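You operate a simulated robot arm through the tools that you are given. There is no shell and no other tool.

Carry out the task below with a simulated robot arm. There is one attempt and no reset: what you move stays moved.

Task
Put things in order on the top of the drawer chest. At the end: the brown thinner bottle stands where the clear cup stood; the cream fibre packet (marked "NATURAL") from the top of the drawer chest stands where the green chalk box stood; the clear cup from the top of the drawer chest stands where the cream fibre packet stood; the green chalk box from the top of the drawer chest stands where the grey glue tin stood; the grey glue tin is on the brown taped carton (marked "Jorvand"); whatever was shut is shut again. Leave all else as you found it, and nothing knocked over. Set down upright: grey glue tin.
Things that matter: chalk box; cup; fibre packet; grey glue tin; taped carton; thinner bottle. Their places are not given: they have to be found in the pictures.

It is judged by the outcome, as a careful person would: the job done as asked, and still so three seconds after it is handed in. It fails if anything else is knocked over, pushed out of place, dropped, spilled or broken.

Robot
A 6-joint arm with a two-finger parallel gripper, fixed in place. Base frame: the origin is on the floor under the middle of its stand, x ahead of it, y to its left, z up; the work surface is at about z = 600. Lengths are in mm, angles in degrees, forces in N, time in s.
With the tool pointing down near the work surface it reaches from about 160 to 640 mm from the base axis. Its first joint turns from -66.0 to 66.0 degrees. Payload 2.9 kg.
The TCP is the grasp point between the finger pads, 30 mm short of the fingertips. In the tool frame z runs along the fingers and y along their closing line. Largest opening 110 mm; finger width 20, thickness 10; the body of the gripper, 48 by 112 mm, starts 55 mm behind the TCP.
Orientation is told as [roll, pitch, yaw] about the base's x, y, z axes, in that order, counted from this pose: with the fingers straight down and closing along the base's y, the tool's x points along the base's -x, its y along +y and its z along -z.

Tools
- The arm moves only by the tool arm_command. Its argument "commands" is a list that holds one entry, the list of rows, each a list of 7 numbers: the gripper command, from -1 (shut) to 1 (fully open), values between in proportion, then the shift along the base's x, y, z in mm, then the turn, a rotation vector about the base's x, y, z in degrees. In form: [[[hand, tx, ty, tz, rx, ry, rz], ...]]. A call has 1 to 20 rows; each row shifts and turns the commanded pose from where the row before left it. Each row takes 0.2 s and may step no farther than 50 mm and 8.6 degrees from the row before; otherwise, or with a gripper value out of range, the whole call is refused. Where a pose cannot be reached the arm comes as near as it can. A force on the tool above 40 N (or 10 N above the force at the start of the call, whichever is more), or a blocked arm, ends the call early, and 0.2 s more pass. Each finger travels about 108 mm/s and halts on what it meets, pressing with about 21 N; the grip force reading is that of the motor and also rises with nothing between the fingers. The clock runs only during rows and for 0.2 s after the last one: add rows that do not move to give the fingers time. The reply holds the time, the measured pose of the TCP, the force on the tool along the base axes, the opening and the grip force, in the units named above and with some noise, with the torque about the TCP (base axes, N m) and any sound that the robot's microphone picked up, and new pictures: "views" is both (left out), scene, wrist or none.
- Cameras (640 x 400 px; columns grow to the right, rows downward): "scene" is fixed at [88.7, 457.8, 1363.2]; the picture's right is [-0.51, -0.86, 0.00], its down [-0.64, 0.38, -0.67] and it looks along [0.57, -0.34, -0.74] (base axes); focal length 326 px, centre (320, 200). "wrist" rides on the gripper at [72, 17, -103] in the tool frame; the picture's right is [-0.23, 0.97, 0.00], its down [-0.76, -0.18, -0.62] and it looks along [-0.61, -0.14, 0.78] (tool axes); focal length 222 px, centre (320, 200).
- measure_at(camera, pixels): for up to 12 pixels [column, row] of the newest picture of that camera ("zoom" is the newest enlarged one), the place [x, y, z] in the base frame of the surface seen there, good to about 2 mm. The clock stands still meanwhile.
- inspect(camera, box): a new picture of the part [left, top, right, bottom] of that camera's present view, enlarged. The clock stands still meanwhile.
- hand_in(): hands the job in; it is judged then, once.

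Leave the gripper open and the arm clear of the work at the hand-in unless told otherwise.

The tools are called after "Call:" as a command line: name --argument value ..., lists and objects as JSON in quotes. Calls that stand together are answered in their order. arm_command: Moves the arm, as the interface text tells. Its arguments: {"type":"object","properties":{"commands":{"type":"array"},"views":{"type":"string","enum":["both","scene","wrist","none"]}},"required":["commands"]} The other tools are called the same way: measure_at (camera, pixels) gives the place of the surface under pixels of a picture; inspect (camera, box) takes an enlarged picture of a part of a camera's view; hand_in () hands the job in.

At the start:

```text
time_s: 0.0
eef_pos: [460.4, 195.5, 976.1]
orientation: [0.0, 0.0, 0.0]
wrist_force: [-0.1, -0.1, 0.4]
wrist_torque: [0.01, 0.02, 0.01]
gripper_width: 109.7
finger_force: 0.0
```

scene: 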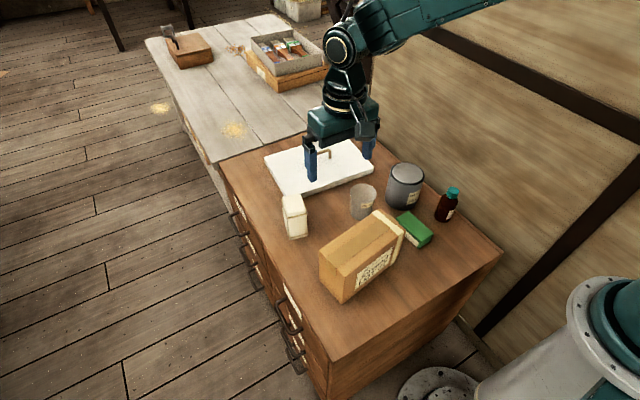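
wrist: 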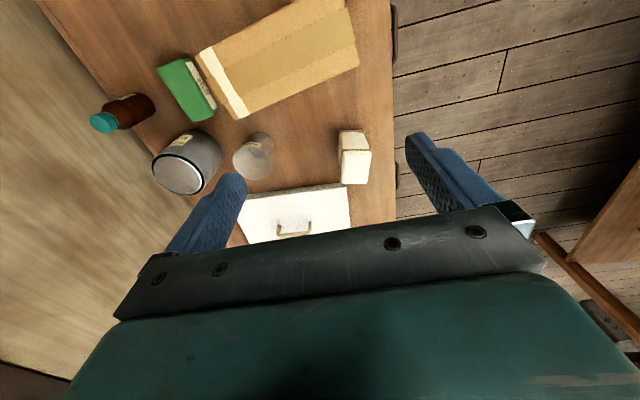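

I see the drawer chest with the carton, green chalk box, clear cup, grey tin, brown bottle and cream packet, plus a white lid-like panel with a handle. First I enlarge the scene picture around those items.

Call:
inspect --camera "scene" --box '[220, 120, 520, 310]'

Call:
inspect --camera "wrist" --box '[60, 0, 400, 240]'

Call:
inspect --camera "scene" --box '[140, 0, 400, 160]'

```text
2.11 times, centred on (370, 215) of scene
```

zoom: 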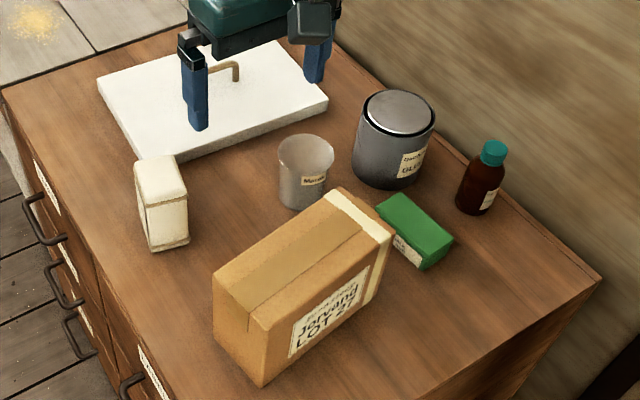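

```text
1.67 times, centred on (230, 120) of wrist
```

zoom: 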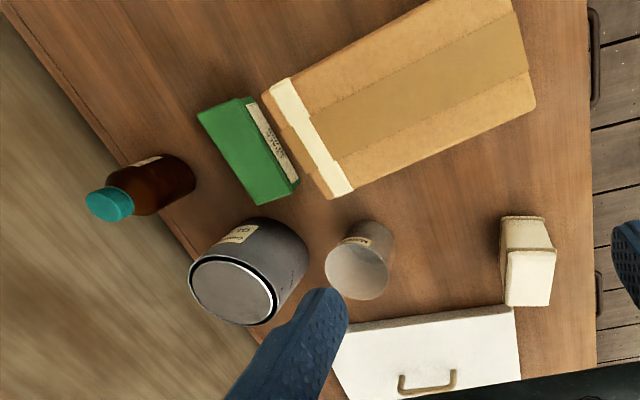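

```text
2.46 times, centred on (270, 80) of scene
```

zoom: 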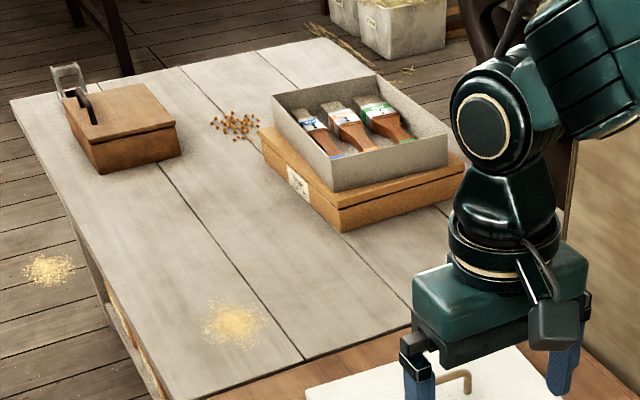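

Now I measure points on all the items in the scene picture and look more closely at the labels.

Call:
measure_at --camera "scene" --pixels '[[405, 172], [405, 207], [363, 190], [359, 218], [452, 190], [444, 220], [410, 217], [433, 237], [417, 247], [399, 233], [293, 202], [296, 237]]'

Call:
measure_at --camera "scene" --pixels '[[321, 254], [345, 273], [376, 211], [403, 234], [342, 302], [402, 244], [323, 285], [320, 170], [265, 155], [373, 168], [500, 252], [330, 358]]'

Call:
inspect --camera "scene" --box '[380, 150, 480, 250]'

Call:
inspect --camera "scene" --box '[270, 170, 390, 250]'

```text
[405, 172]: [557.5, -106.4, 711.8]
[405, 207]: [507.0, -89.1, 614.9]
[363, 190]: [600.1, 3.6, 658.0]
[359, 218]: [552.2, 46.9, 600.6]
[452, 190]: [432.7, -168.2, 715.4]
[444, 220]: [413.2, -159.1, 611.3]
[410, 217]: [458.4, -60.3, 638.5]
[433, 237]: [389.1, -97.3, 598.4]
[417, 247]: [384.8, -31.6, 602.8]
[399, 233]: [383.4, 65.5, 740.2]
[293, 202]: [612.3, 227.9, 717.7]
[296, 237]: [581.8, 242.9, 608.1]
```

```text
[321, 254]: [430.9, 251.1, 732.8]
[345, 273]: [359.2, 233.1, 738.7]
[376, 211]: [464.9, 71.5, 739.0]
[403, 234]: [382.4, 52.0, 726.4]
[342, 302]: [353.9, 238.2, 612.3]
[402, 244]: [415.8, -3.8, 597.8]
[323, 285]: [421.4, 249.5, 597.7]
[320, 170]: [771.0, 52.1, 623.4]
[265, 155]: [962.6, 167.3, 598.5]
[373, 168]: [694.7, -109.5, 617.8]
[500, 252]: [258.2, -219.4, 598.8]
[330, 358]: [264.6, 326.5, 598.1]
```

```text
4.00 times, centred on (430, 200) of scene
```

zoom: 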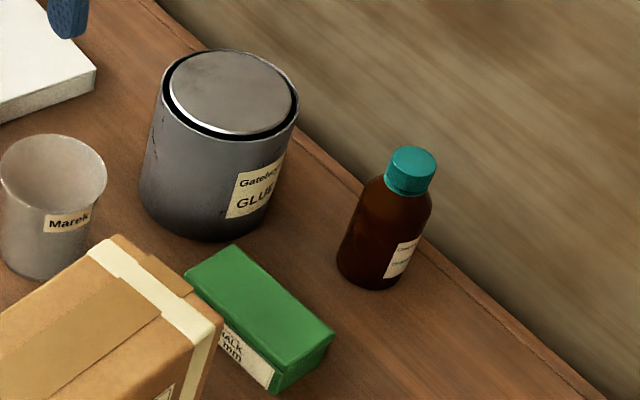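

```text
5.00 times, centred on (330, 210) of scene
```

zoom: 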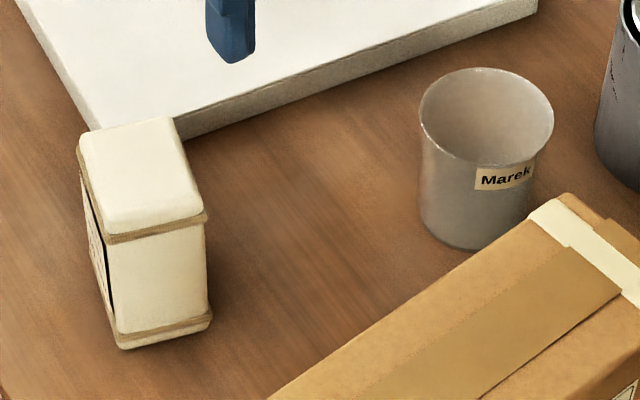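

Both labels can be read (the tin says "GLUE", the cup "Marek"). Next I enlarge the wrist view in turn to get footprints, starting with the tin and bottle.

Call:
inspect --camera "wrist" --box '[80, 50, 240, 210]'

```text
2.50 times, centred on (160, 130) of wrist
```

zoom: 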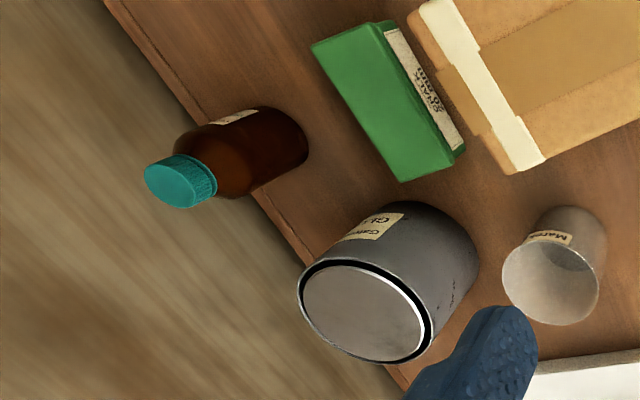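

I measure the tin lid rim, bottle cap, chalk box corners and cup rim on this enlargement.

Call:
measure_at --camera "zoom" --pixels '[[304, 296], [428, 335], [348, 266], [388, 357], [364, 312], [178, 182], [316, 47], [376, 26], [404, 178], [448, 158], [462, 147], [388, 24]]'

Call:
measure_at --camera "zoom" --pixels '[[505, 290], [596, 290], [548, 242], [556, 322], [552, 285], [306, 150], [270, 112], [478, 260], [600, 225], [516, 172], [416, 20], [544, 158]]'

Call:
inspect --camera "wrist" --box '[190, 0, 390, 200]'

```text
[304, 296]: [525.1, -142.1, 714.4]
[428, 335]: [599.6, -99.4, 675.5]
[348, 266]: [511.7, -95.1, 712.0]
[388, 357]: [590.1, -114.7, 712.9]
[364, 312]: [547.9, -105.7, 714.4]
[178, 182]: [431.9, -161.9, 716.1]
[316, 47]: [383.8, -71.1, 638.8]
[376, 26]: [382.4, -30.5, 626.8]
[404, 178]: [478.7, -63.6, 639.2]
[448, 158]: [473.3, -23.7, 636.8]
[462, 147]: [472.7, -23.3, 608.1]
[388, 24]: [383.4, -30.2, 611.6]
```

```text
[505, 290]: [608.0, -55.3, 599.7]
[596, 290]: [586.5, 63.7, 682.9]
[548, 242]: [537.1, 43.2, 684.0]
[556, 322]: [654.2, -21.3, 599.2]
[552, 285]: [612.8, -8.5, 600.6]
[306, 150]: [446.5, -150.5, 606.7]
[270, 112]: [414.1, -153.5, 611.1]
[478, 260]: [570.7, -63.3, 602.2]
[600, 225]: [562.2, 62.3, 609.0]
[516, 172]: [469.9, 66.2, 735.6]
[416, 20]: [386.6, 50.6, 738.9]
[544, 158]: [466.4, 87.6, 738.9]
```

```text
2.00 times, centred on (290, 100) of wrist
```

zoom: 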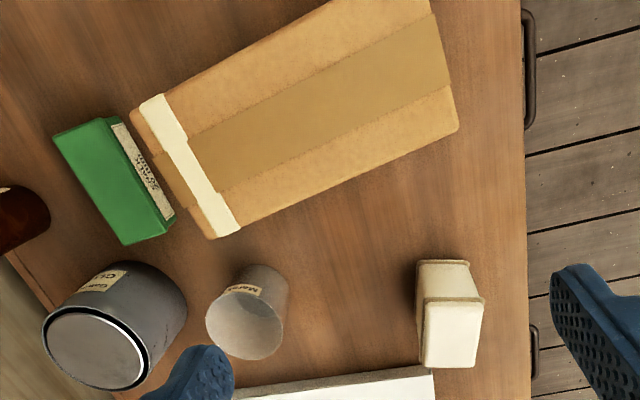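

Now the packet and carton corners from this enlargement.

Call:
measure_at --camera "zoom" --pixels '[[427, 308], [480, 304], [474, 363], [427, 363], [452, 335], [422, 266], [466, 264], [134, 112], [214, 235], [455, 127], [430, 4], [300, 110]]'

Call:
measure_at --camera "zoom" --pixels '[[245, 395], [432, 370], [212, 320], [280, 330], [245, 356], [232, 285], [288, 285], [270, 268], [522, 300], [300, 300], [350, 250], [160, 190]]'

```text
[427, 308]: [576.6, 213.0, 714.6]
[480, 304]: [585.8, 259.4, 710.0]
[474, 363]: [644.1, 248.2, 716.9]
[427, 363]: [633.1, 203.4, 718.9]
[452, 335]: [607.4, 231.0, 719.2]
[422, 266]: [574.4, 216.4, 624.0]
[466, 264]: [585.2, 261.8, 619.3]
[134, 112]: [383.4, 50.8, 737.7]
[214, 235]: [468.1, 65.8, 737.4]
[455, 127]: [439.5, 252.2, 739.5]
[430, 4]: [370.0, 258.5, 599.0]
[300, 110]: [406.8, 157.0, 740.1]
```

```text
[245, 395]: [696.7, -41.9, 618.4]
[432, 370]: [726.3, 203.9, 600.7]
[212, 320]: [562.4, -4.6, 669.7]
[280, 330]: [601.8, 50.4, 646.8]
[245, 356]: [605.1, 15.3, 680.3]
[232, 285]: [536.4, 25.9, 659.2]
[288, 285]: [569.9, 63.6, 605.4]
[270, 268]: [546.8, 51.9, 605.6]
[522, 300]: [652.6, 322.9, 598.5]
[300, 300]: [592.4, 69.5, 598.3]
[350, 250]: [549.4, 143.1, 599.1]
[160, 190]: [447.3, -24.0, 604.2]
```

The footprints are clear now. Before planning the carries, I want to know how high the arm's links sit and where the wall is, so I measure points on the arm and around the chest edges.

Call:
measure_at --camera "scene" --pixels '[[338, 45], [345, 85], [343, 108], [330, 135], [400, 30], [470, 10], [430, 130], [520, 200], [385, 165], [310, 165], [600, 300], [613, 330]]'

Call:
inspect --camera "scene" --box '[280, 0, 640, 225]'

```text
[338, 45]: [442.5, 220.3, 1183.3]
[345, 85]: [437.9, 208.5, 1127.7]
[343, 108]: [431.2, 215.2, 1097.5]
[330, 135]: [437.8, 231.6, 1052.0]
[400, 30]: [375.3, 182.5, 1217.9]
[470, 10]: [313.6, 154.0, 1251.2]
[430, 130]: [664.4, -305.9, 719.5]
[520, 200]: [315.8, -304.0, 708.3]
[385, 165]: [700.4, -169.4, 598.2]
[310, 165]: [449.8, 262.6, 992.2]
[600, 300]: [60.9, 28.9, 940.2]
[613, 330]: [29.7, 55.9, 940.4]
```

```text
1.78 times, centred on (460, 112) of scene
```

zoom: 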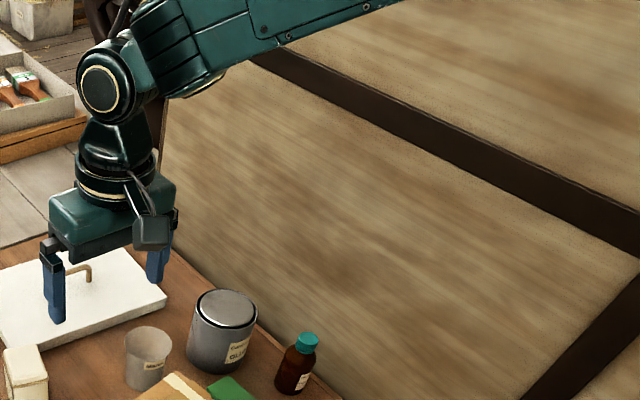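

Lengths and heights found so far:

| Item | Centre (x, y) | Other |
|---|---|---|
| Tin | (550, -110) | top at z 713 |
| Cup | (571, 30) | |
| Packet | (610, 231) | |
| Chalk box | (430, -47) | |
| Bottle | (432, -163) | |
| Carton top | (412, 150) | top at z 739 |

The wall is at y of about -305. I'll move high, with the hand open, to a spot where the wrist camera looks straight at the tin.

Call:
arm_command --commands '[[[1, -8, -38, -6, 0, 0, 0], [1, -8, -38, -6, 0, 0, 0], [1, -8, -38, -6, 0, 0, 0], [1, -8, -38, -6, 0, 0, 0], [1, -8, -38, -6, 0, 0, 0], [1, -8, -38, -6, 0, 0, 0], [1, -8, -38, -6, 0, 0, 0], [1, 0, 0, 0, 0, 0, 0]]]' --views "both"

```text
time_s: 1.8
eef_pos: [399.0, -68.9, 932.9]
orientation: [0.0, 0.0, 0.0]
wrist_force: [-0.2, -0.4, -0.1]
wrist_torque: [0.01, 0.0, -0.02]
gripper_width: 110.0
finger_force: 0.2
```

scene: 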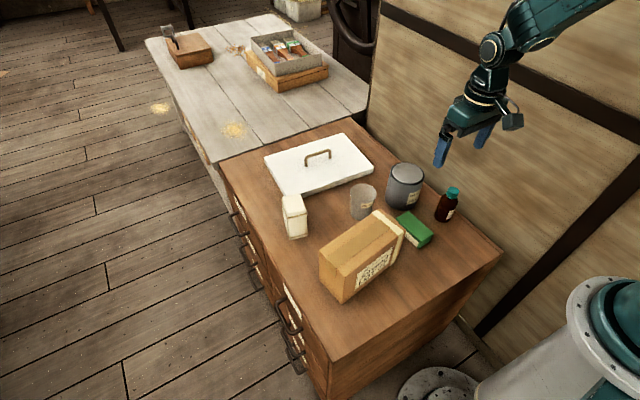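
wrist: 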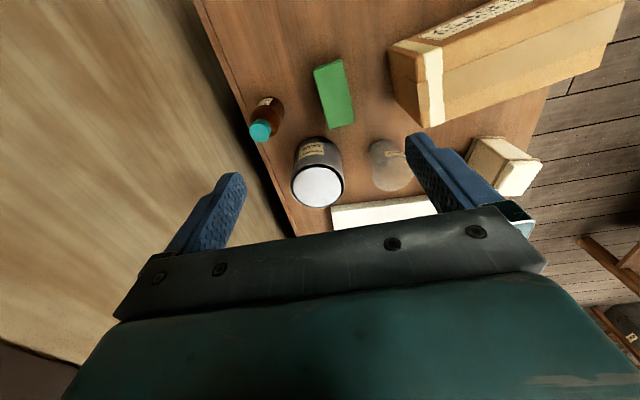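

The scene is unobstructed now. I enlarge the wrist view around the tin, bottle and chalk box for precise rim points.

Call:
inspect --camera "wrist" --box '[240, 60, 420, 220]'

```text
2.50 times, centred on (330, 140) of wrist
```

zoom: 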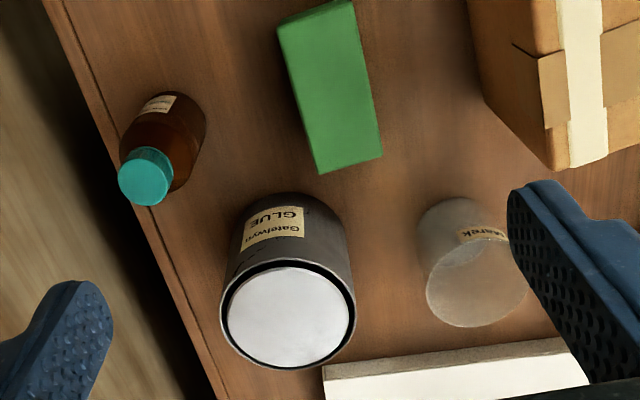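

I measure the tin's outer rim, the chalk box corners, bottle cap and cup rim on this enlargement.

Call:
measure_at --camera "zoom" --pixels '[[224, 308], [351, 318], [282, 365], [288, 268], [288, 317], [262, 363], [320, 355], [235, 345], [348, 340], [232, 250], [349, 255], [310, 196]]'

Call:
measure_at --camera "zoom" --pixels '[[280, 30], [348, 5], [379, 155], [322, 170], [146, 180], [122, 178], [170, 182], [146, 202], [206, 130], [125, 130], [160, 95], [190, 100]]'

Call:
measure_at --camera "zoom" --pixels '[[429, 300], [523, 295], [470, 325], [495, 242], [440, 255], [418, 225], [450, 198], [495, 215], [325, 365], [560, 340], [548, 160], [610, 155]]'

```text
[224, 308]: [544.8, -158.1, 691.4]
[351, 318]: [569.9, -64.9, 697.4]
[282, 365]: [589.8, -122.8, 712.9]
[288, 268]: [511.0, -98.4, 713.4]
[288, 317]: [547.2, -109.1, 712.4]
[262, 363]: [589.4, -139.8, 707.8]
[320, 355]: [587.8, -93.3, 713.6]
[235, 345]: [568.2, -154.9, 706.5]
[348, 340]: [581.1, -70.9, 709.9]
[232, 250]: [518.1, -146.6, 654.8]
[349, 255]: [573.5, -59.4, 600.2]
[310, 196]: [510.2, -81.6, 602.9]
```

```text
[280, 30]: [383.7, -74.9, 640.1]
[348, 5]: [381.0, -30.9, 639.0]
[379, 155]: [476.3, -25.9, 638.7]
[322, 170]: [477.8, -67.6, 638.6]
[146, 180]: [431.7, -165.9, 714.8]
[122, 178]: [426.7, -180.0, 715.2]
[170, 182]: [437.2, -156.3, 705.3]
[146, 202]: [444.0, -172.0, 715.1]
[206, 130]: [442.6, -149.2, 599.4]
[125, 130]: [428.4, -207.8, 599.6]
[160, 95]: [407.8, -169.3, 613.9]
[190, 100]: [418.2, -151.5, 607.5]
```

```text
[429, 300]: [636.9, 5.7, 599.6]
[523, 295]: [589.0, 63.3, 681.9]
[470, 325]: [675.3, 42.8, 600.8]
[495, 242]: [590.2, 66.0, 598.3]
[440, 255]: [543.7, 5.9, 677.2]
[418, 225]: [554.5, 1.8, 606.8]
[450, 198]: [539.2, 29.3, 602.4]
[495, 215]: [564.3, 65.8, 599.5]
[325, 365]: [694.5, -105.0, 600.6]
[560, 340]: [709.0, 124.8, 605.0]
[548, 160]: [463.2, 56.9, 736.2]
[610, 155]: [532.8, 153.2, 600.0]
```

The tin's rim fits a circle centred on (549.7, -109.3) with a 49 mm radius, so the 110 mm opening leaves about 6 mm each side. I'll move above the tin at height, then read the pose to correct before descending.

Call:
arm_command --commands '[[[1, 38, -10, 0, 0, 0, 0], [1, 38, -10, 0, 0, 0, 0], [1, 38, -10, 0, 0, 0, 0], [1, 36, -10, 0, 0, 0, 0], [1, 0, 0, -45, 0, 0, 0], [1, 0, 0, -45, 0, 0, 0], [1, 0, 0, 0, 0, 0, 0], [1, 0, 0, 0, 0, 0, 0]]]' --views "both"

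```text
time_s: 3.6
eef_pos: [550.7, -112.0, 842.4]
orientation: [0.0, 0.1, 0.0]
wrist_force: [-0.2, -0.7, -0.6]
wrist_torque: [0.02, -0.01, -0.02]
gripper_width: 110.2
finger_force: 0.0
```

scene: 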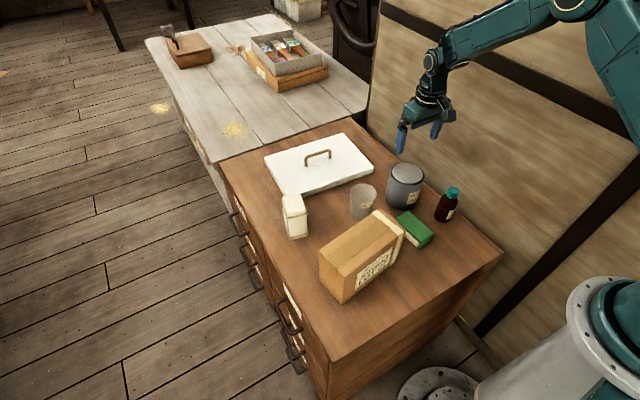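
wrist: 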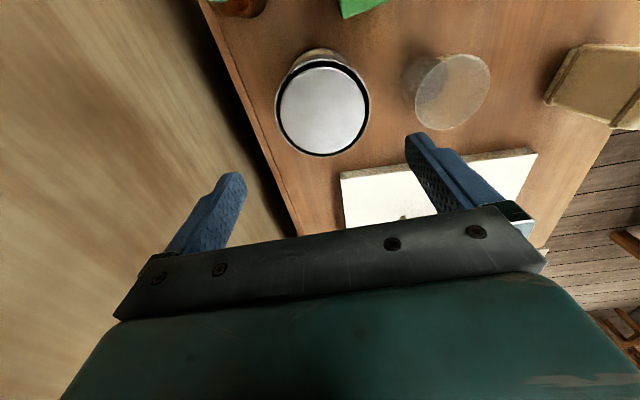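

I'm above the tin. I take one more close look at its rim from here to refine the centre.

Call:
inspect --camera "wrist" --box '[250, 30, 410, 170]'

```text
2.86 times, centred on (330, 100) of wrist
```

zoom: 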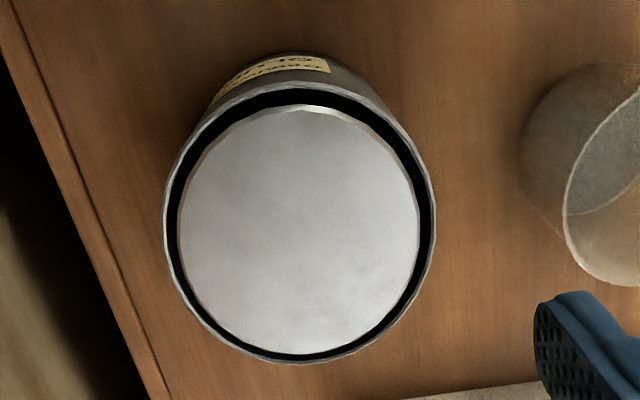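

I measure points all around the outer rim in this enlargement.

Call:
measure_at --camera "zoom" --pixels '[[167, 225], [433, 222], [280, 361], [280, 92], [190, 310], [385, 335], [205, 130], [400, 125], [298, 230], [230, 350], [425, 270], [345, 357]]'

Call:
measure_at --camera "zoom" --pixels '[[182, 225], [418, 222], [280, 352], [290, 108], [299, 229], [590, 200], [30, 60], [130, 300], [600, 280], [530, 150], [575, 220], [540, 200]]'

```text
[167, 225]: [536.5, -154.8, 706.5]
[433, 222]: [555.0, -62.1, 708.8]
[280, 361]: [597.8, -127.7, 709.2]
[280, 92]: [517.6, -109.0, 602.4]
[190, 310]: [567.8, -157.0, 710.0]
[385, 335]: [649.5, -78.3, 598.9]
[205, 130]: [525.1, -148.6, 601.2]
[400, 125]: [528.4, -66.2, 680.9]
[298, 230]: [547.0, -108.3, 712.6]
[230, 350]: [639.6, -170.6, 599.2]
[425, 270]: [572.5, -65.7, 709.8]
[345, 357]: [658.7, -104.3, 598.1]
```

```text
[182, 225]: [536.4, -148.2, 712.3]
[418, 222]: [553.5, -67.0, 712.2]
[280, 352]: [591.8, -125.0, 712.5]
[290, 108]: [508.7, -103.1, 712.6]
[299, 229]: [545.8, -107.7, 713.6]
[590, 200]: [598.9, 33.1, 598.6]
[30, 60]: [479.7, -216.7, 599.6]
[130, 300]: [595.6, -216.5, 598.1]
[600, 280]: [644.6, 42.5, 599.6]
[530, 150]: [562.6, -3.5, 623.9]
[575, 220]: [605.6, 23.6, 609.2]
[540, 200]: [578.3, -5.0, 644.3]
```

The centre stays at about (551, -109.3). I hold still for one row to see how noisy the pose reading is.

Call:
arm_command --commands '[[[1, 0, 0, 0, 0, 0, 0]]]' --views "none"

Call:
arm_command --commands '[[[1, 0, 0, 0, 0, 0, 0]]]' --views "none"

```text
time_s: 4.0
eef_pos: [552.4, -111.7, 843.3]
orientation: [0.0, 0.0, 0.0]
wrist_force: [0.1, -0.5, -0.5]
wrist_torque: [-0.01, -0.01, -0.05]
gripper_width: 109.9
finger_force: 0.1
```

```text
time_s: 4.4
eef_pos: [549.9, -112.5, 842.3]
orientation: [0.1, 0.0, 0.0]
wrist_force: [0.3, 0.1, 0.6]
wrist_torque: [0.01, 0.04, 0.0]
gripper_width: 110.2
finger_force: 0.1
```

Noise is about 1 mm and the true pose is near (551, -112, 842.7). I shift +2.7 in y and descend so the fingertips stop just above the lid, then look.

Call:
arm_command --commands '[[[1, 0, 2.7, -40, 0, 0, 0], [1, 0, 0, -40, 0, 0, 0], [1, 0, 0, 0, 0, 0, 0], [1, 0, 0, 0, 0, 0, 0]]]' --views "both"

Call:
inspect --camera "scene" --box '[360, 110, 460, 210]'

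```text
time_s: 5.4
eef_pos: [553.2, -108.9, 764.1]
orientation: [0.0, 0.1, 0.0]
wrist_force: [0.1, 0.0, 0.9]
wrist_torque: [-0.01, 0.03, -0.01]
gripper_width: 109.8
finger_force: 0.0
```

scene: 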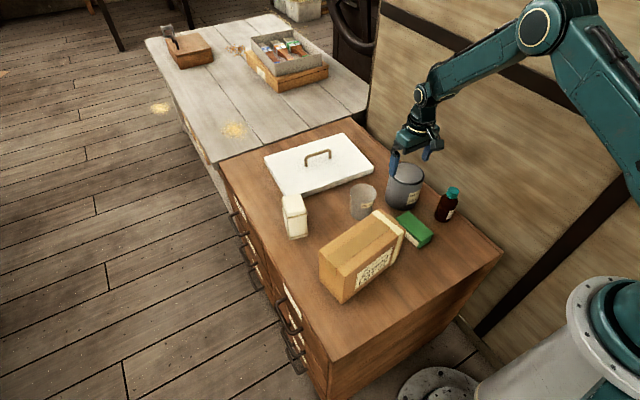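
wrist: 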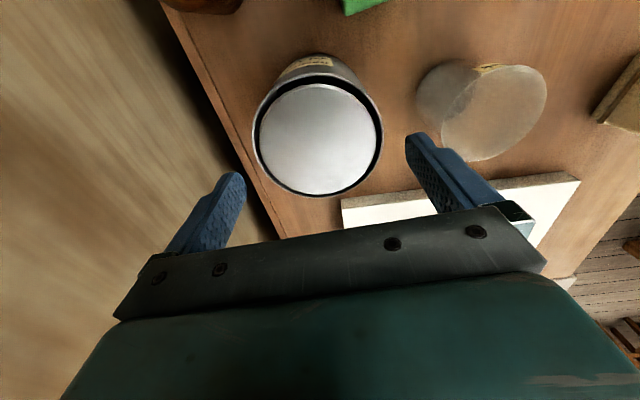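

```text
4.00 times, centred on (410, 160) of scene
```

zoom: 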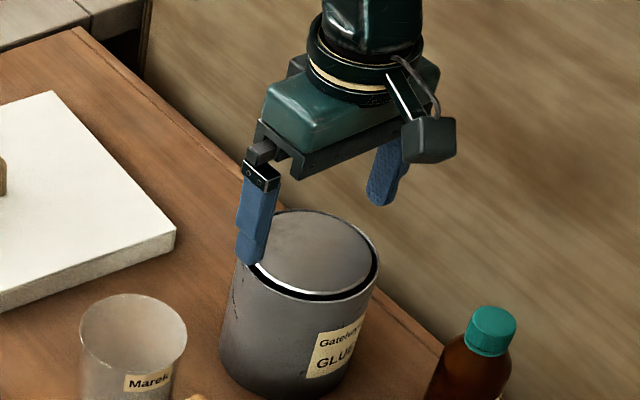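

The fingers straddle the tin: the near tip is at about (393, 174) px, as projected. I lower slowly past the rim to TCP z of about 672, with the hand fully open.

Call:
arm_command --commands '[[[1, -1, 0, -10, 0, 0, 0], [1, 0, 0, -10, 0, 0, 0], [1, 0, 0, -10, 0, 0, 0], [1, 0, 0, -10, 0, 0, 0], [1, 0, 0, -15, 0, 0, 0], [1, 0, 0, -15, 0, 0, 0], [1, 0, 0, -15, 0, 0, 0], [1, 0, 0, -7, 0, 0, 0], [1, 0, 0, 0, 0, 0, 0]]]' --views "both"

```text
time_s: 7.4
eef_pos: [553.5, -108.3, 673.5]
orientation: [0.0, 0.0, -0.1]
wrist_force: [0.4, -0.1, -0.3]
wrist_torque: [0.02, -0.02, 0.03]
gripper_width: 109.8
finger_force: 0.1
```

scene: 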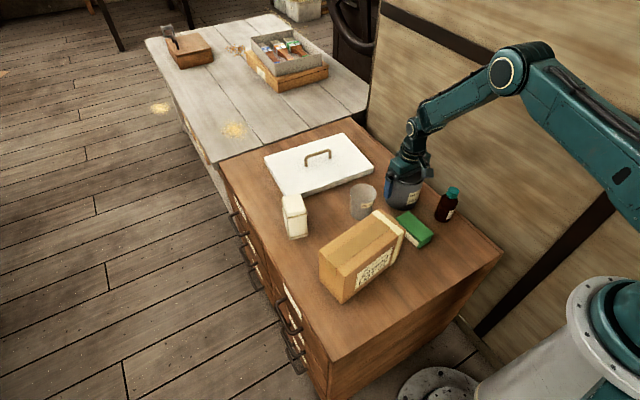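
wrist: 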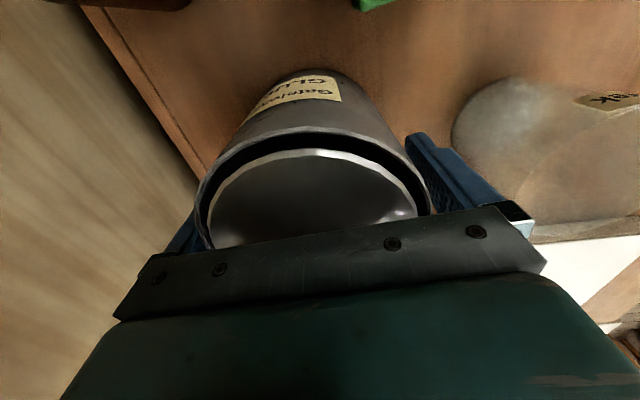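

The fingers are down around the tin without contact. I close the hand and let it settle.

Call:
arm_command --commands '[[[-1, 0, 0, 0, 0, 0, 0], [-1, 0, 0, 0, 0, 0, 0], [-1, 0, 0, 0, 0, 0, 0]]]' --views "none"

Call:
measure_at --camera "scene" --pixels '[[455, 110], [412, 127], [508, 72], [600, 150], [470, 100], [440, 120]]'

```text
time_s: 8.2
eef_pos: [552.6, -105.7, 672.9]
orientation: [-0.1, -0.1, -0.1]
wrist_force: [0.4, -1.8, 0.2]
wrist_torque: [0.09, -0.18, -0.07]
gripper_width: 99.9
finger_force: 21.3
```

```text
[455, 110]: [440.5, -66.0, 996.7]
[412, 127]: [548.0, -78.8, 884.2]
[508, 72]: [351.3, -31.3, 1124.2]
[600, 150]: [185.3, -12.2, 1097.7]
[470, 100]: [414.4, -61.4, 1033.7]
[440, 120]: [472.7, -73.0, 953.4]
```

The hand closed on the tin at 99.9 mm with 21 N. I lift gently by 20 mm first and check the load and that it holds.

Call:
arm_command --commands '[[[-1, 0, 0, 5, 0, 0, 0], [-1, 0, 0, 15, 0, 0, 0], [-1, 0, 0, 0, 0, 0, 0]]]' --views "both"

```text
time_s: 9.0
eef_pos: [552.0, -106.8, 692.4]
orientation: [0.1, 0.0, 0.0]
wrist_force: [-0.4, -0.2, -7.5]
wrist_torque: [-0.03, 0.02, 0.01]
gripper_width: 99.8
finger_force: 20.7
```

scene: 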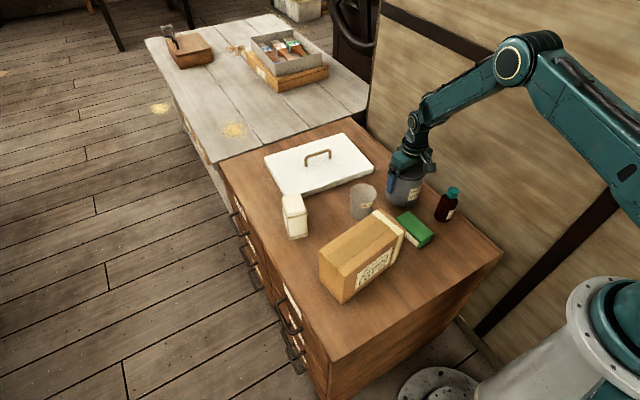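
wrist: 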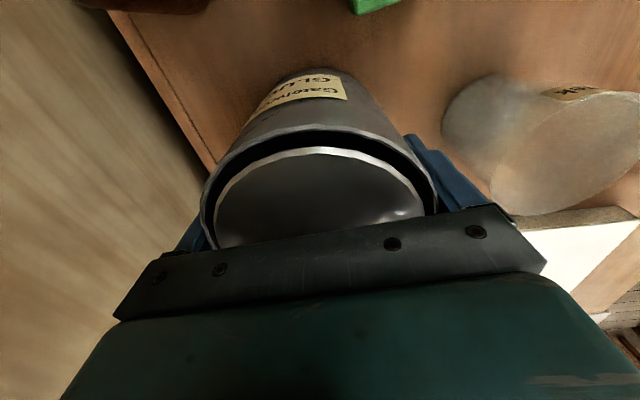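

The tin is lifted and weighs 7.5 N. I raise it to TCP z of about 860 and then move across to above the carton top at (415, 131), clear of the cup and carton.

Call:
arm_command --commands '[[[-1, 0, 0, 42, 0, 0, 0], [-1, 0, 0, 42, 0, 0, 0], [-1, 0, 0, 42, 0, 0, 0], [-1, 0, 0, 42, 0, 0, 0], [-1, -10, 17, 0, 0, 0, 0], [-1, -19, 33, 0, 0, 0, 0], [-1, -19, 33, 0, 0, 0, 0], [-1, -19, 33, 0, 0, 0, 0], [-1, -19, 33, 0, 0, 0, 0], [-1, -19, 33, 0, 0, 0, 0], [-1, -19, 33, 0, 0, 0, 0], [-1, -13, 23, 0, 0, 0, 0], [-1, 0, 0, 0, 0, 0, 0], [-1, 0, 0, 0, 0, 0, 0]]]' --views "both"

```text
time_s: 12.0
eef_pos: [413.8, 133.6, 860.8]
orientation: [0.0, -0.1, 0.0]
wrist_force: [0.3, -0.3, -8.3]
wrist_torque: [0.02, -0.03, 0.0]
gripper_width: 99.8
finger_force: 21.4
```

scene: 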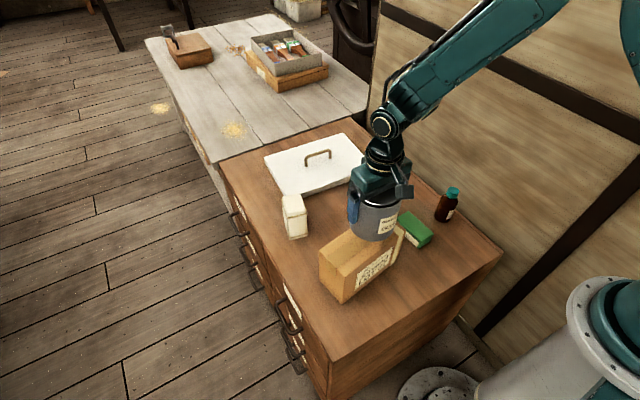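
wrist: 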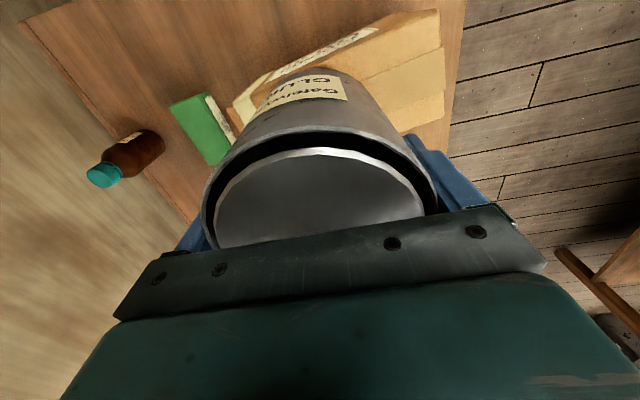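

The tin hangs above the carton's centreline at (414, 133). Contact is expected at TCP z of about 812.5, so I lower 42 mm and then check.

Call:
arm_command --commands '[[[-1, 0.5, 0, -20, 0, 0, 0], [-1, 0, 0, -15, 0, 0, 0], [-1, 0, 0, -8, 0, 0, 0], [-1, 0, 0, 0, 0, 0, 0], [-1, 0, 0, 0, 0, 0, 0]]]' --views "none"

Call:
arm_command --commands '[[[-1, 0, 0, -2, 0, 0, 0], [-1, 0, 0, -1, 0, 0, 0], [-1, 0, 0, 0, 0, 0, 0]]]' --views "none"

```text
time_s: 13.2
eef_pos: [415.4, 131.6, 816.5]
orientation: [0.0, 0.0, 0.0]
wrist_force: [-0.4, 0.7, -7.1]
wrist_torque: [0.0, -0.01, 0.0]
gripper_width: 99.6
finger_force: 20.8
```

```text
time_s: 14.0
eef_pos: [415.2, 131.6, 813.3]
orientation: [0.0, 0.0, 0.0]
wrist_force: [-0.2, 0.4, -7.2]
wrist_torque: [0.02, -0.02, -0.02]
gripper_width: 99.6
finger_force: 21.2
```

There's no contact yet at 813.3. I go down in 1 mm steps, watching the vertical force.

Call:
arm_command --commands '[[[-1, 0, 0, -1, 0, 0, 0], [-1, 0, 0, 0, 0, 0, 0]]]' --views "none"

Call:
arm_command --commands '[[[-1, 0, 0, -1, 0, 0, 0], [-1, 0, 0, 0, 0, 0, 0]]]' --views "scene"

```text
time_s: 14.6
eef_pos: [416.4, 130.8, 813.1]
orientation: [0.0, 0.0, 0.0]
wrist_force: [-0.2, 0.7, -8.1]
wrist_torque: [-0.01, -0.02, -0.03]
gripper_width: 99.8
finger_force: 21.0
```

```text
time_s: 15.2
eef_pos: [417.2, 131.1, 812.6]
orientation: [0.0, 0.0, 0.0]
wrist_force: [-2.4, -2.3, 7.6]
wrist_torque: [0.16, 0.32, 0.11]
gripper_width: 99.8
finger_force: 21.0
```

scene: 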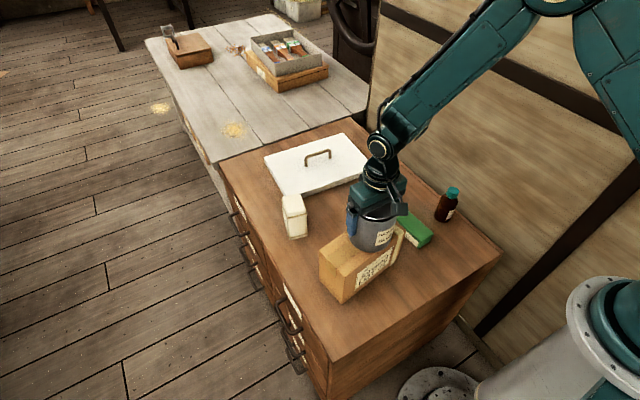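

Contact is made: the vertical force swung from -8 to +7.6 N. I ease up half a millimetre and open the hand gradually.

Call:
arm_command --commands '[[[-1, 0, 0, 0.5, 0, 0, 0], [0.87, 0, 0, 0, 0, 0, 0], [0.93, 0, 0, 0, 0, 0, 0], [1, 0, 0, 0, 0, 0, 0], [1, 0, 0, 0, 0, 0, 0]]]' --views "both"

```text
time_s: 16.4
eef_pos: [416.4, 129.8, 812.3]
orientation: [0.0, -0.2, -0.1]
wrist_force: [0.0, 0.4, 0.3]
wrist_torque: [-0.02, 0.01, 0.03]
gripper_width: 109.9
finger_force: 0.1
```

scene: 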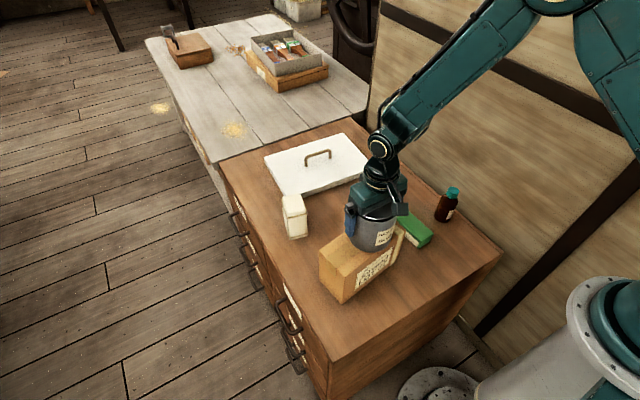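
wrist: 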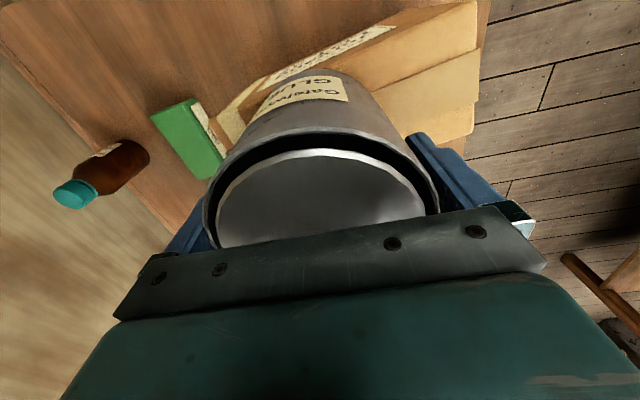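

The tin is released and the force is near zero. I raise the hand straight up past the tin's lid, slowly at first.

Call:
arm_command --commands '[[[1, 0, 0, 8, 0, 0, 0], [1, 0, 0, 12, 0, 0, 0], [1, 0, 0, 20, 0, 0, 0], [1, 0, 0, 30, 0, 0, 0], [1, 0, 0, 30, 0, 0, 0], [1, 0, 0, 20, 0, 0, 0], [1, 0, 0, 0, 0, 0, 0]]]' --views "both"

```text
time_s: 18.0
eef_pos: [418.0, 130.2, 933.5]
orientation: [0.0, 0.1, -0.1]
wrist_force: [-0.4, -0.3, 0.6]
wrist_torque: [-0.02, 0.0, 0.01]
gripper_width: 109.8
finger_force: 0.0
```

scene: 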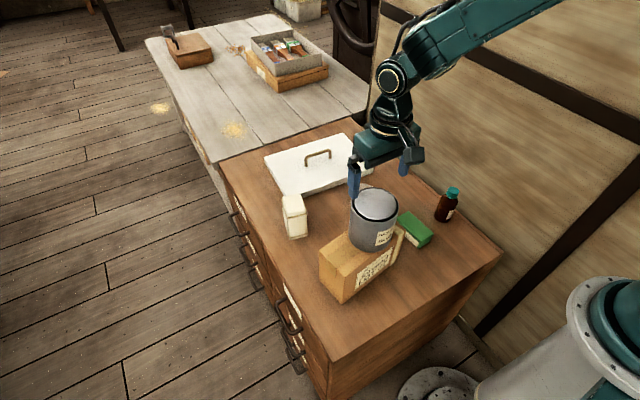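
wrist: 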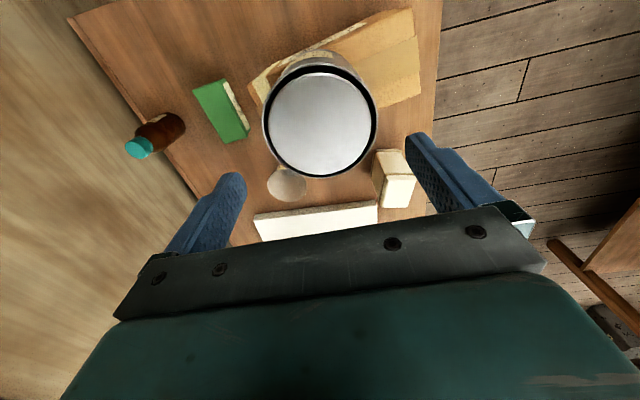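

The tin stands on the carton at about (416, 131). Next is the chalk box: I move at height away from the tin to above (430, -49), turning 4° to match it and narrowing the hand to about 66 mm, then lower to z 760 for a closer look.

Call:
arm_command --commands '[[[1, 3, -45, 0, 0, 0, 0], [1, 3, -45, 0, 0, 0, 0], [0.2, 3, -45, 0, 0, 0, 0], [0.2, 3, -44, 0, 0, 0, 4], [0.2, 0, 0, -45, 0, 0, 0], [0.2, 0, 0, -45, 0, 0, 0], [0.2, 0, 0, -45, 0, 0, 0], [0.2, 0, 0, -38, 0, 0, 0], [0.2, 0, 0, 0, 0, 0, 0]]]' --views "both"

Call:
inspect --camera "wrist" --box '[220, 20, 420, 220]'

```text
time_s: 20.0
eef_pos: [428.3, -47.3, 757.0]
orientation: [-0.1, -0.1, 4.0]
wrist_force: [0.4, -0.1, 0.1]
wrist_torque: [0.0, -0.05, 0.0]
gripper_width: 66.3
finger_force: 0.1
```

scene: 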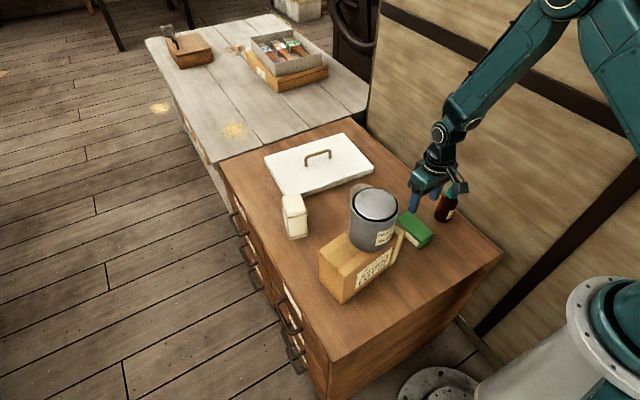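
wrist: 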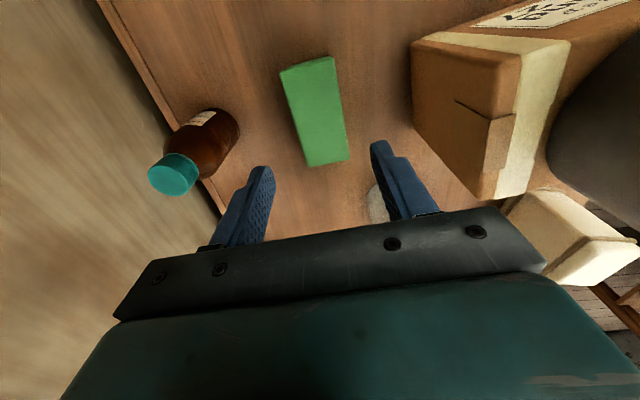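

```text
2.00 times, centred on (320, 120) of wrist
```

zoom: 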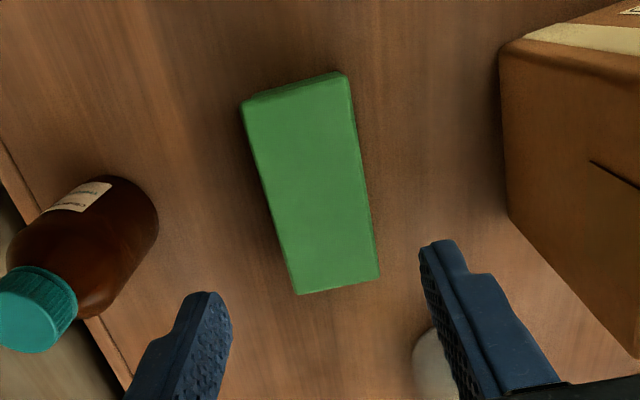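

I measure the chalk box's top corners and the bottle's cap and shoulders from this closer view.

Call:
measure_at --camera "zoom" --pixels '[[246, 108], [344, 76], [376, 276], [300, 290], [311, 190], [262, 200], [362, 180], [40, 310], [155, 220], [120, 185], [130, 270], [85, 195]]'

Call:
measure_at --camera "scene" --pixels '[[375, 204], [377, 190], [357, 200], [394, 212], [372, 250], [293, 202], [363, 195], [445, 208], [413, 225], [420, 235]]'

```text
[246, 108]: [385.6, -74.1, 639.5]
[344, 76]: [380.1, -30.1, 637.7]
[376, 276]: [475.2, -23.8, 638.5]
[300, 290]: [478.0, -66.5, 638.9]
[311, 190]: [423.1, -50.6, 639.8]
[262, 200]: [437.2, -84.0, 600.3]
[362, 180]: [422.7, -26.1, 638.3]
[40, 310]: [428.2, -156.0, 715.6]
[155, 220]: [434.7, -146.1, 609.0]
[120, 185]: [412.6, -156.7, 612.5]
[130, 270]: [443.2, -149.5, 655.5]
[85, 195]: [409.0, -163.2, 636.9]
```

```text
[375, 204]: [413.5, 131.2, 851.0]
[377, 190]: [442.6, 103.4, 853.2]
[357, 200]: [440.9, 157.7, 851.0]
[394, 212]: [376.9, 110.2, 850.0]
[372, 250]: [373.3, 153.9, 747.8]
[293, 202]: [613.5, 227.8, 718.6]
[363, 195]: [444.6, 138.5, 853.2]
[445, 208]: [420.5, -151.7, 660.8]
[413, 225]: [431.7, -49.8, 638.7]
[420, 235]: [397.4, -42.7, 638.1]
```

The box centre is (429.7, -48.6) at about 4°. I shift a millimetre and lower to TCP z of about 634, which puts the fingertips about 4 mm above the wood.

Call:
arm_command --commands '[[[0.2, 1, -1.3, -40, 0, 0, 0], [0.2, 0, 0, -40, 0, 0, 0], [0.2, 0, 0, -20, 0, 0, 0], [0.2, 0, 0, -15, 0, 0, 0], [0.2, 0, 0, -5, 0, 0, 0], [0.2, 0, 0, 0, 0, 0, 0], [0.2, 0, 0, 0, 0, 0, 0]]]' --views "both"

```text
time_s: 21.6
eef_pos: [429.2, -49.8, 639.2]
orientation: [0.0, -0.1, 4.0]
wrist_force: [0.8, -0.9, 0.4]
wrist_torque: [0.01, 0.0, -0.02]
gripper_width: 66.1
finger_force: 0.1
```

scene: 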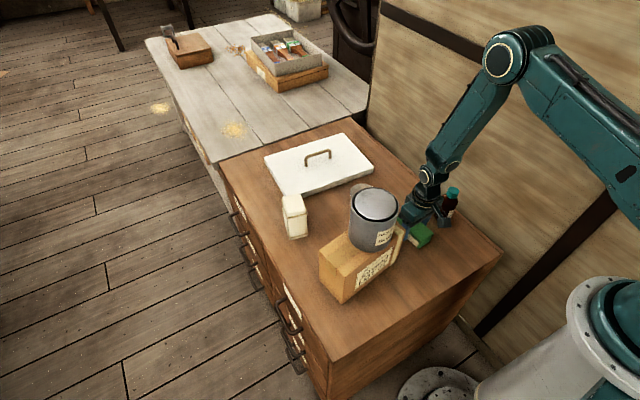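
wrist: 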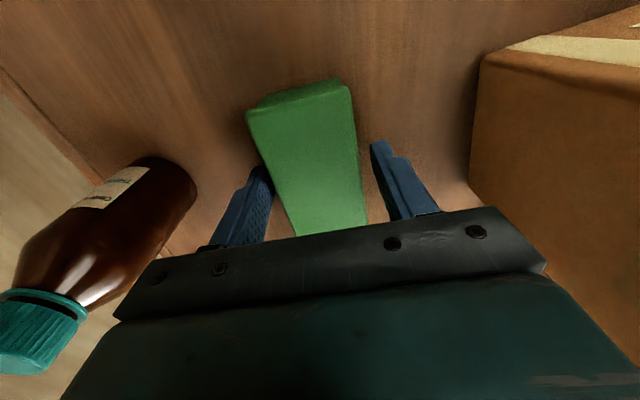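

The fingers are on either side of the box, and the bottle and carton are clear. I go 4 mm lower and close.

Call:
arm_command --commands '[[[0.2, 0, 0.5, -4, 0, 0, 0], [0.2, 0, 0, 0, 0, 0, 0], [-0.1, 0, 0, 0, 0, 0, 0], [-1, 0, 0, 0, 0, 0, 0], [-1, 0, 0, 0, 0, 0, 0], [-1, 0, 0, 0, 0, 0, 0]]]' --views "wrist"

```text
time_s: 23.0
eef_pos: [429.4, -49.2, 635.7]
orientation: [0.0, 0.0, 4.0]
wrist_force: [0.9, -1.8, 2.3]
wrist_torque: [-0.04, -0.05, 0.06]
gripper_width: 49.7
finger_force: 20.9
```

wrist: 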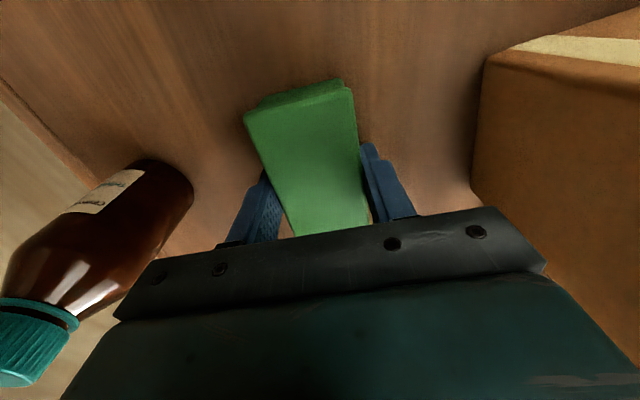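

The hand closed at 49.7 mm with 21 N. I lift 15 mm and check that the box comes along.

Call:
arm_command --commands '[[[-1, 0, 0, 5, 0, 0, 0], [-1, 0, 0, 10, 0, 0, 0], [-1, 0, 0, 0, 0, 0, 0]]]' --views "both"

Call:
inspect --camera "scene" --box '[370, 160, 490, 260]'

```text
time_s: 23.8
eef_pos: [427.9, -47.4, 650.9]
orientation: [0.0, 0.1, 4.0]
wrist_force: [0.1, 1.0, -1.9]
wrist_torque: [0.01, 0.0, -0.01]
gripper_width: 49.8
finger_force: 20.6
```

scene: 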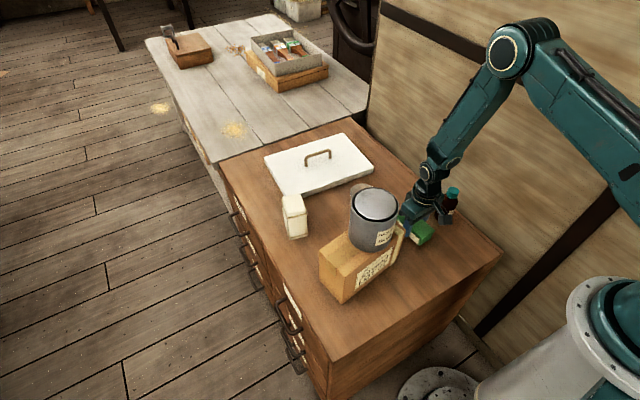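
wrist: 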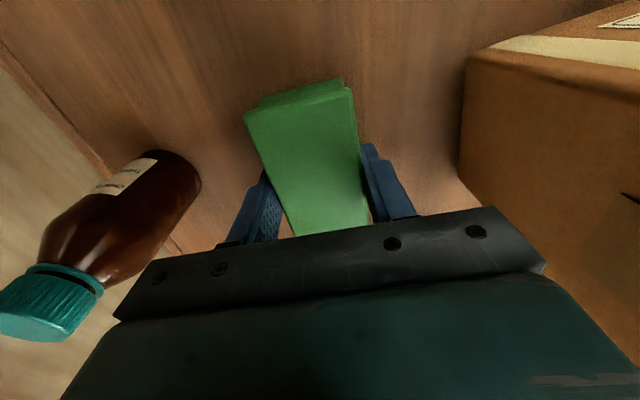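

```text
4.00 times, centred on (430, 210) of scene
```

zoom: 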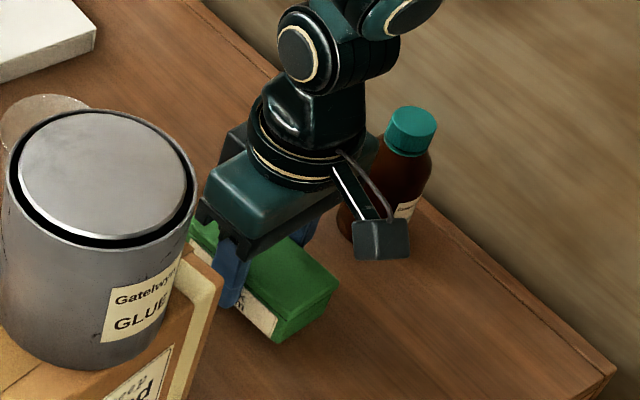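

The box is up (about 2 N). I raise it to z 700, carry it to the tin's old place at (551, -108.5), and stop above it.

Call:
arm_command --commands '[[[-1, 0, 0, 25, 0, 0, 0], [-1, 0, 0, 25, 0, 0, 0], [-1, 15, -8, 0, 0, 0, 0], [-1, 32, -16, 0, 0, 0, 0], [-1, 32, -16, 0, 0, 0, 0], [-1, 30, -15, 0, 0, 0, 0], [-1, 13, -6, 0, 0, 0, 0], [-1, 0, 0, 0, 0, 0, 0], [-1, 0, 0, 0, 0, 0, 0]]]' --views "both"

```text
time_s: 25.8
eef_pos: [549.8, -111.2, 698.6]
orientation: [0.0, 0.0, 4.0]
wrist_force: [-0.7, 0.1, -2.1]
wrist_torque: [0.0, -0.01, 0.02]
gripper_width: 49.6
finger_force: 21.2
```

scene: 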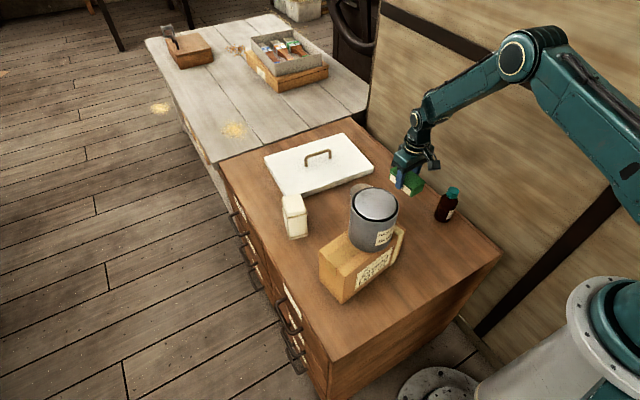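
wrist: 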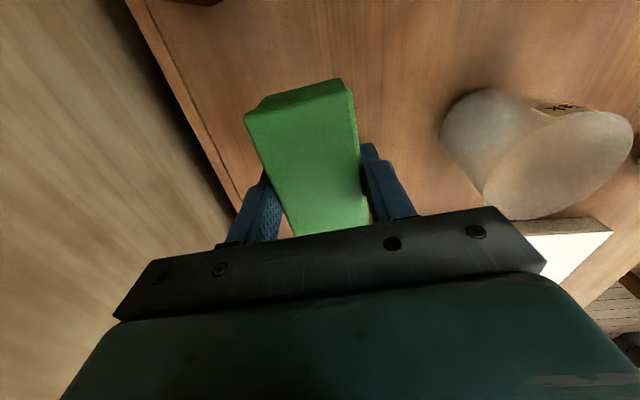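

I'm at (549.8, -111.2). I shift (+1, +2.3) and lower to just above contact, which should come at z of about 635.5.

Call:
arm_command --commands '[[[-1, 1, 2.3, -25, 0, 0, 0], [-1, 0, 0, -25, 0, 0, 0], [-1, 0, 0, -8, 0, 0, 0], [-1, 0, 0, -2, 0, 0, 0], [-1, 0, 0, 0, 0, 0, 0], [-1, 0, 0, 0, 0, 0, 0]]]' --views "none"

Call:
arm_command --commands '[[[-1, 0, 0, -1, 0, 0, 0], [-1, 0, 0, 0, 0, 0, 0]]]' --views "none"

```text
time_s: 27.2
eef_pos: [550.8, -109.2, 640.2]
orientation: [0.0, 0.0, 4.0]
wrist_force: [-1.2, 0.6, -0.7]
wrist_torque: [-0.04, -0.01, -0.01]
gripper_width: 49.7
finger_force: 21.2
```

```text
time_s: 27.8
eef_pos: [553.0, -109.0, 639.7]
orientation: [0.1, 0.1, 4.0]
wrist_force: [0.7, 0.5, -1.2]
wrist_torque: [0.0, 0.0, 0.0]
gripper_width: 49.6
finger_force: 21.1
```

It's still hanging free (-1.2 N). I step down 1.5 mm, then 1 mm at a time.

Call:
arm_command --commands '[[[-1, 0, 0, -1.5, 0, 0, 0], [-1, 0, 0, 0, 0, 0, 0]]]' --views "none"

Call:
arm_command --commands '[[[-1, 0, 0, -1, 0, 0, 0], [-1, 0, 0, 0, 0, 0, 0]]]' --views "none"

Call:
arm_command --commands '[[[-1, 0, 0, -1, 0, 0, 0], [-1, 0, 0, 0, 0, 0, 0]]]' --views "none"

```text
time_s: 28.4
eef_pos: [552.4, -108.3, 638.0]
orientation: [0.0, -0.1, 4.0]
wrist_force: [0.2, -0.1, -1.2]
wrist_torque: [-0.01, 0.02, 0.01]
gripper_width: 49.7
finger_force: 21.5
```

```text
time_s: 29.0
eef_pos: [553.3, -108.1, 638.0]
orientation: [0.0, 0.0, 4.0]
wrist_force: [-0.1, 0.6, -1.2]
wrist_torque: [0.02, 0.01, -0.04]
gripper_width: 49.6
finger_force: 20.6
```

```text
time_s: 29.6
eef_pos: [551.5, -108.1, 636.2]
orientation: [0.1, 0.1, 3.9]
wrist_force: [0.3, 1.6, -1.3]
wrist_torque: [-0.02, -0.02, -0.01]
gripper_width: 49.6
finger_force: 20.9
```

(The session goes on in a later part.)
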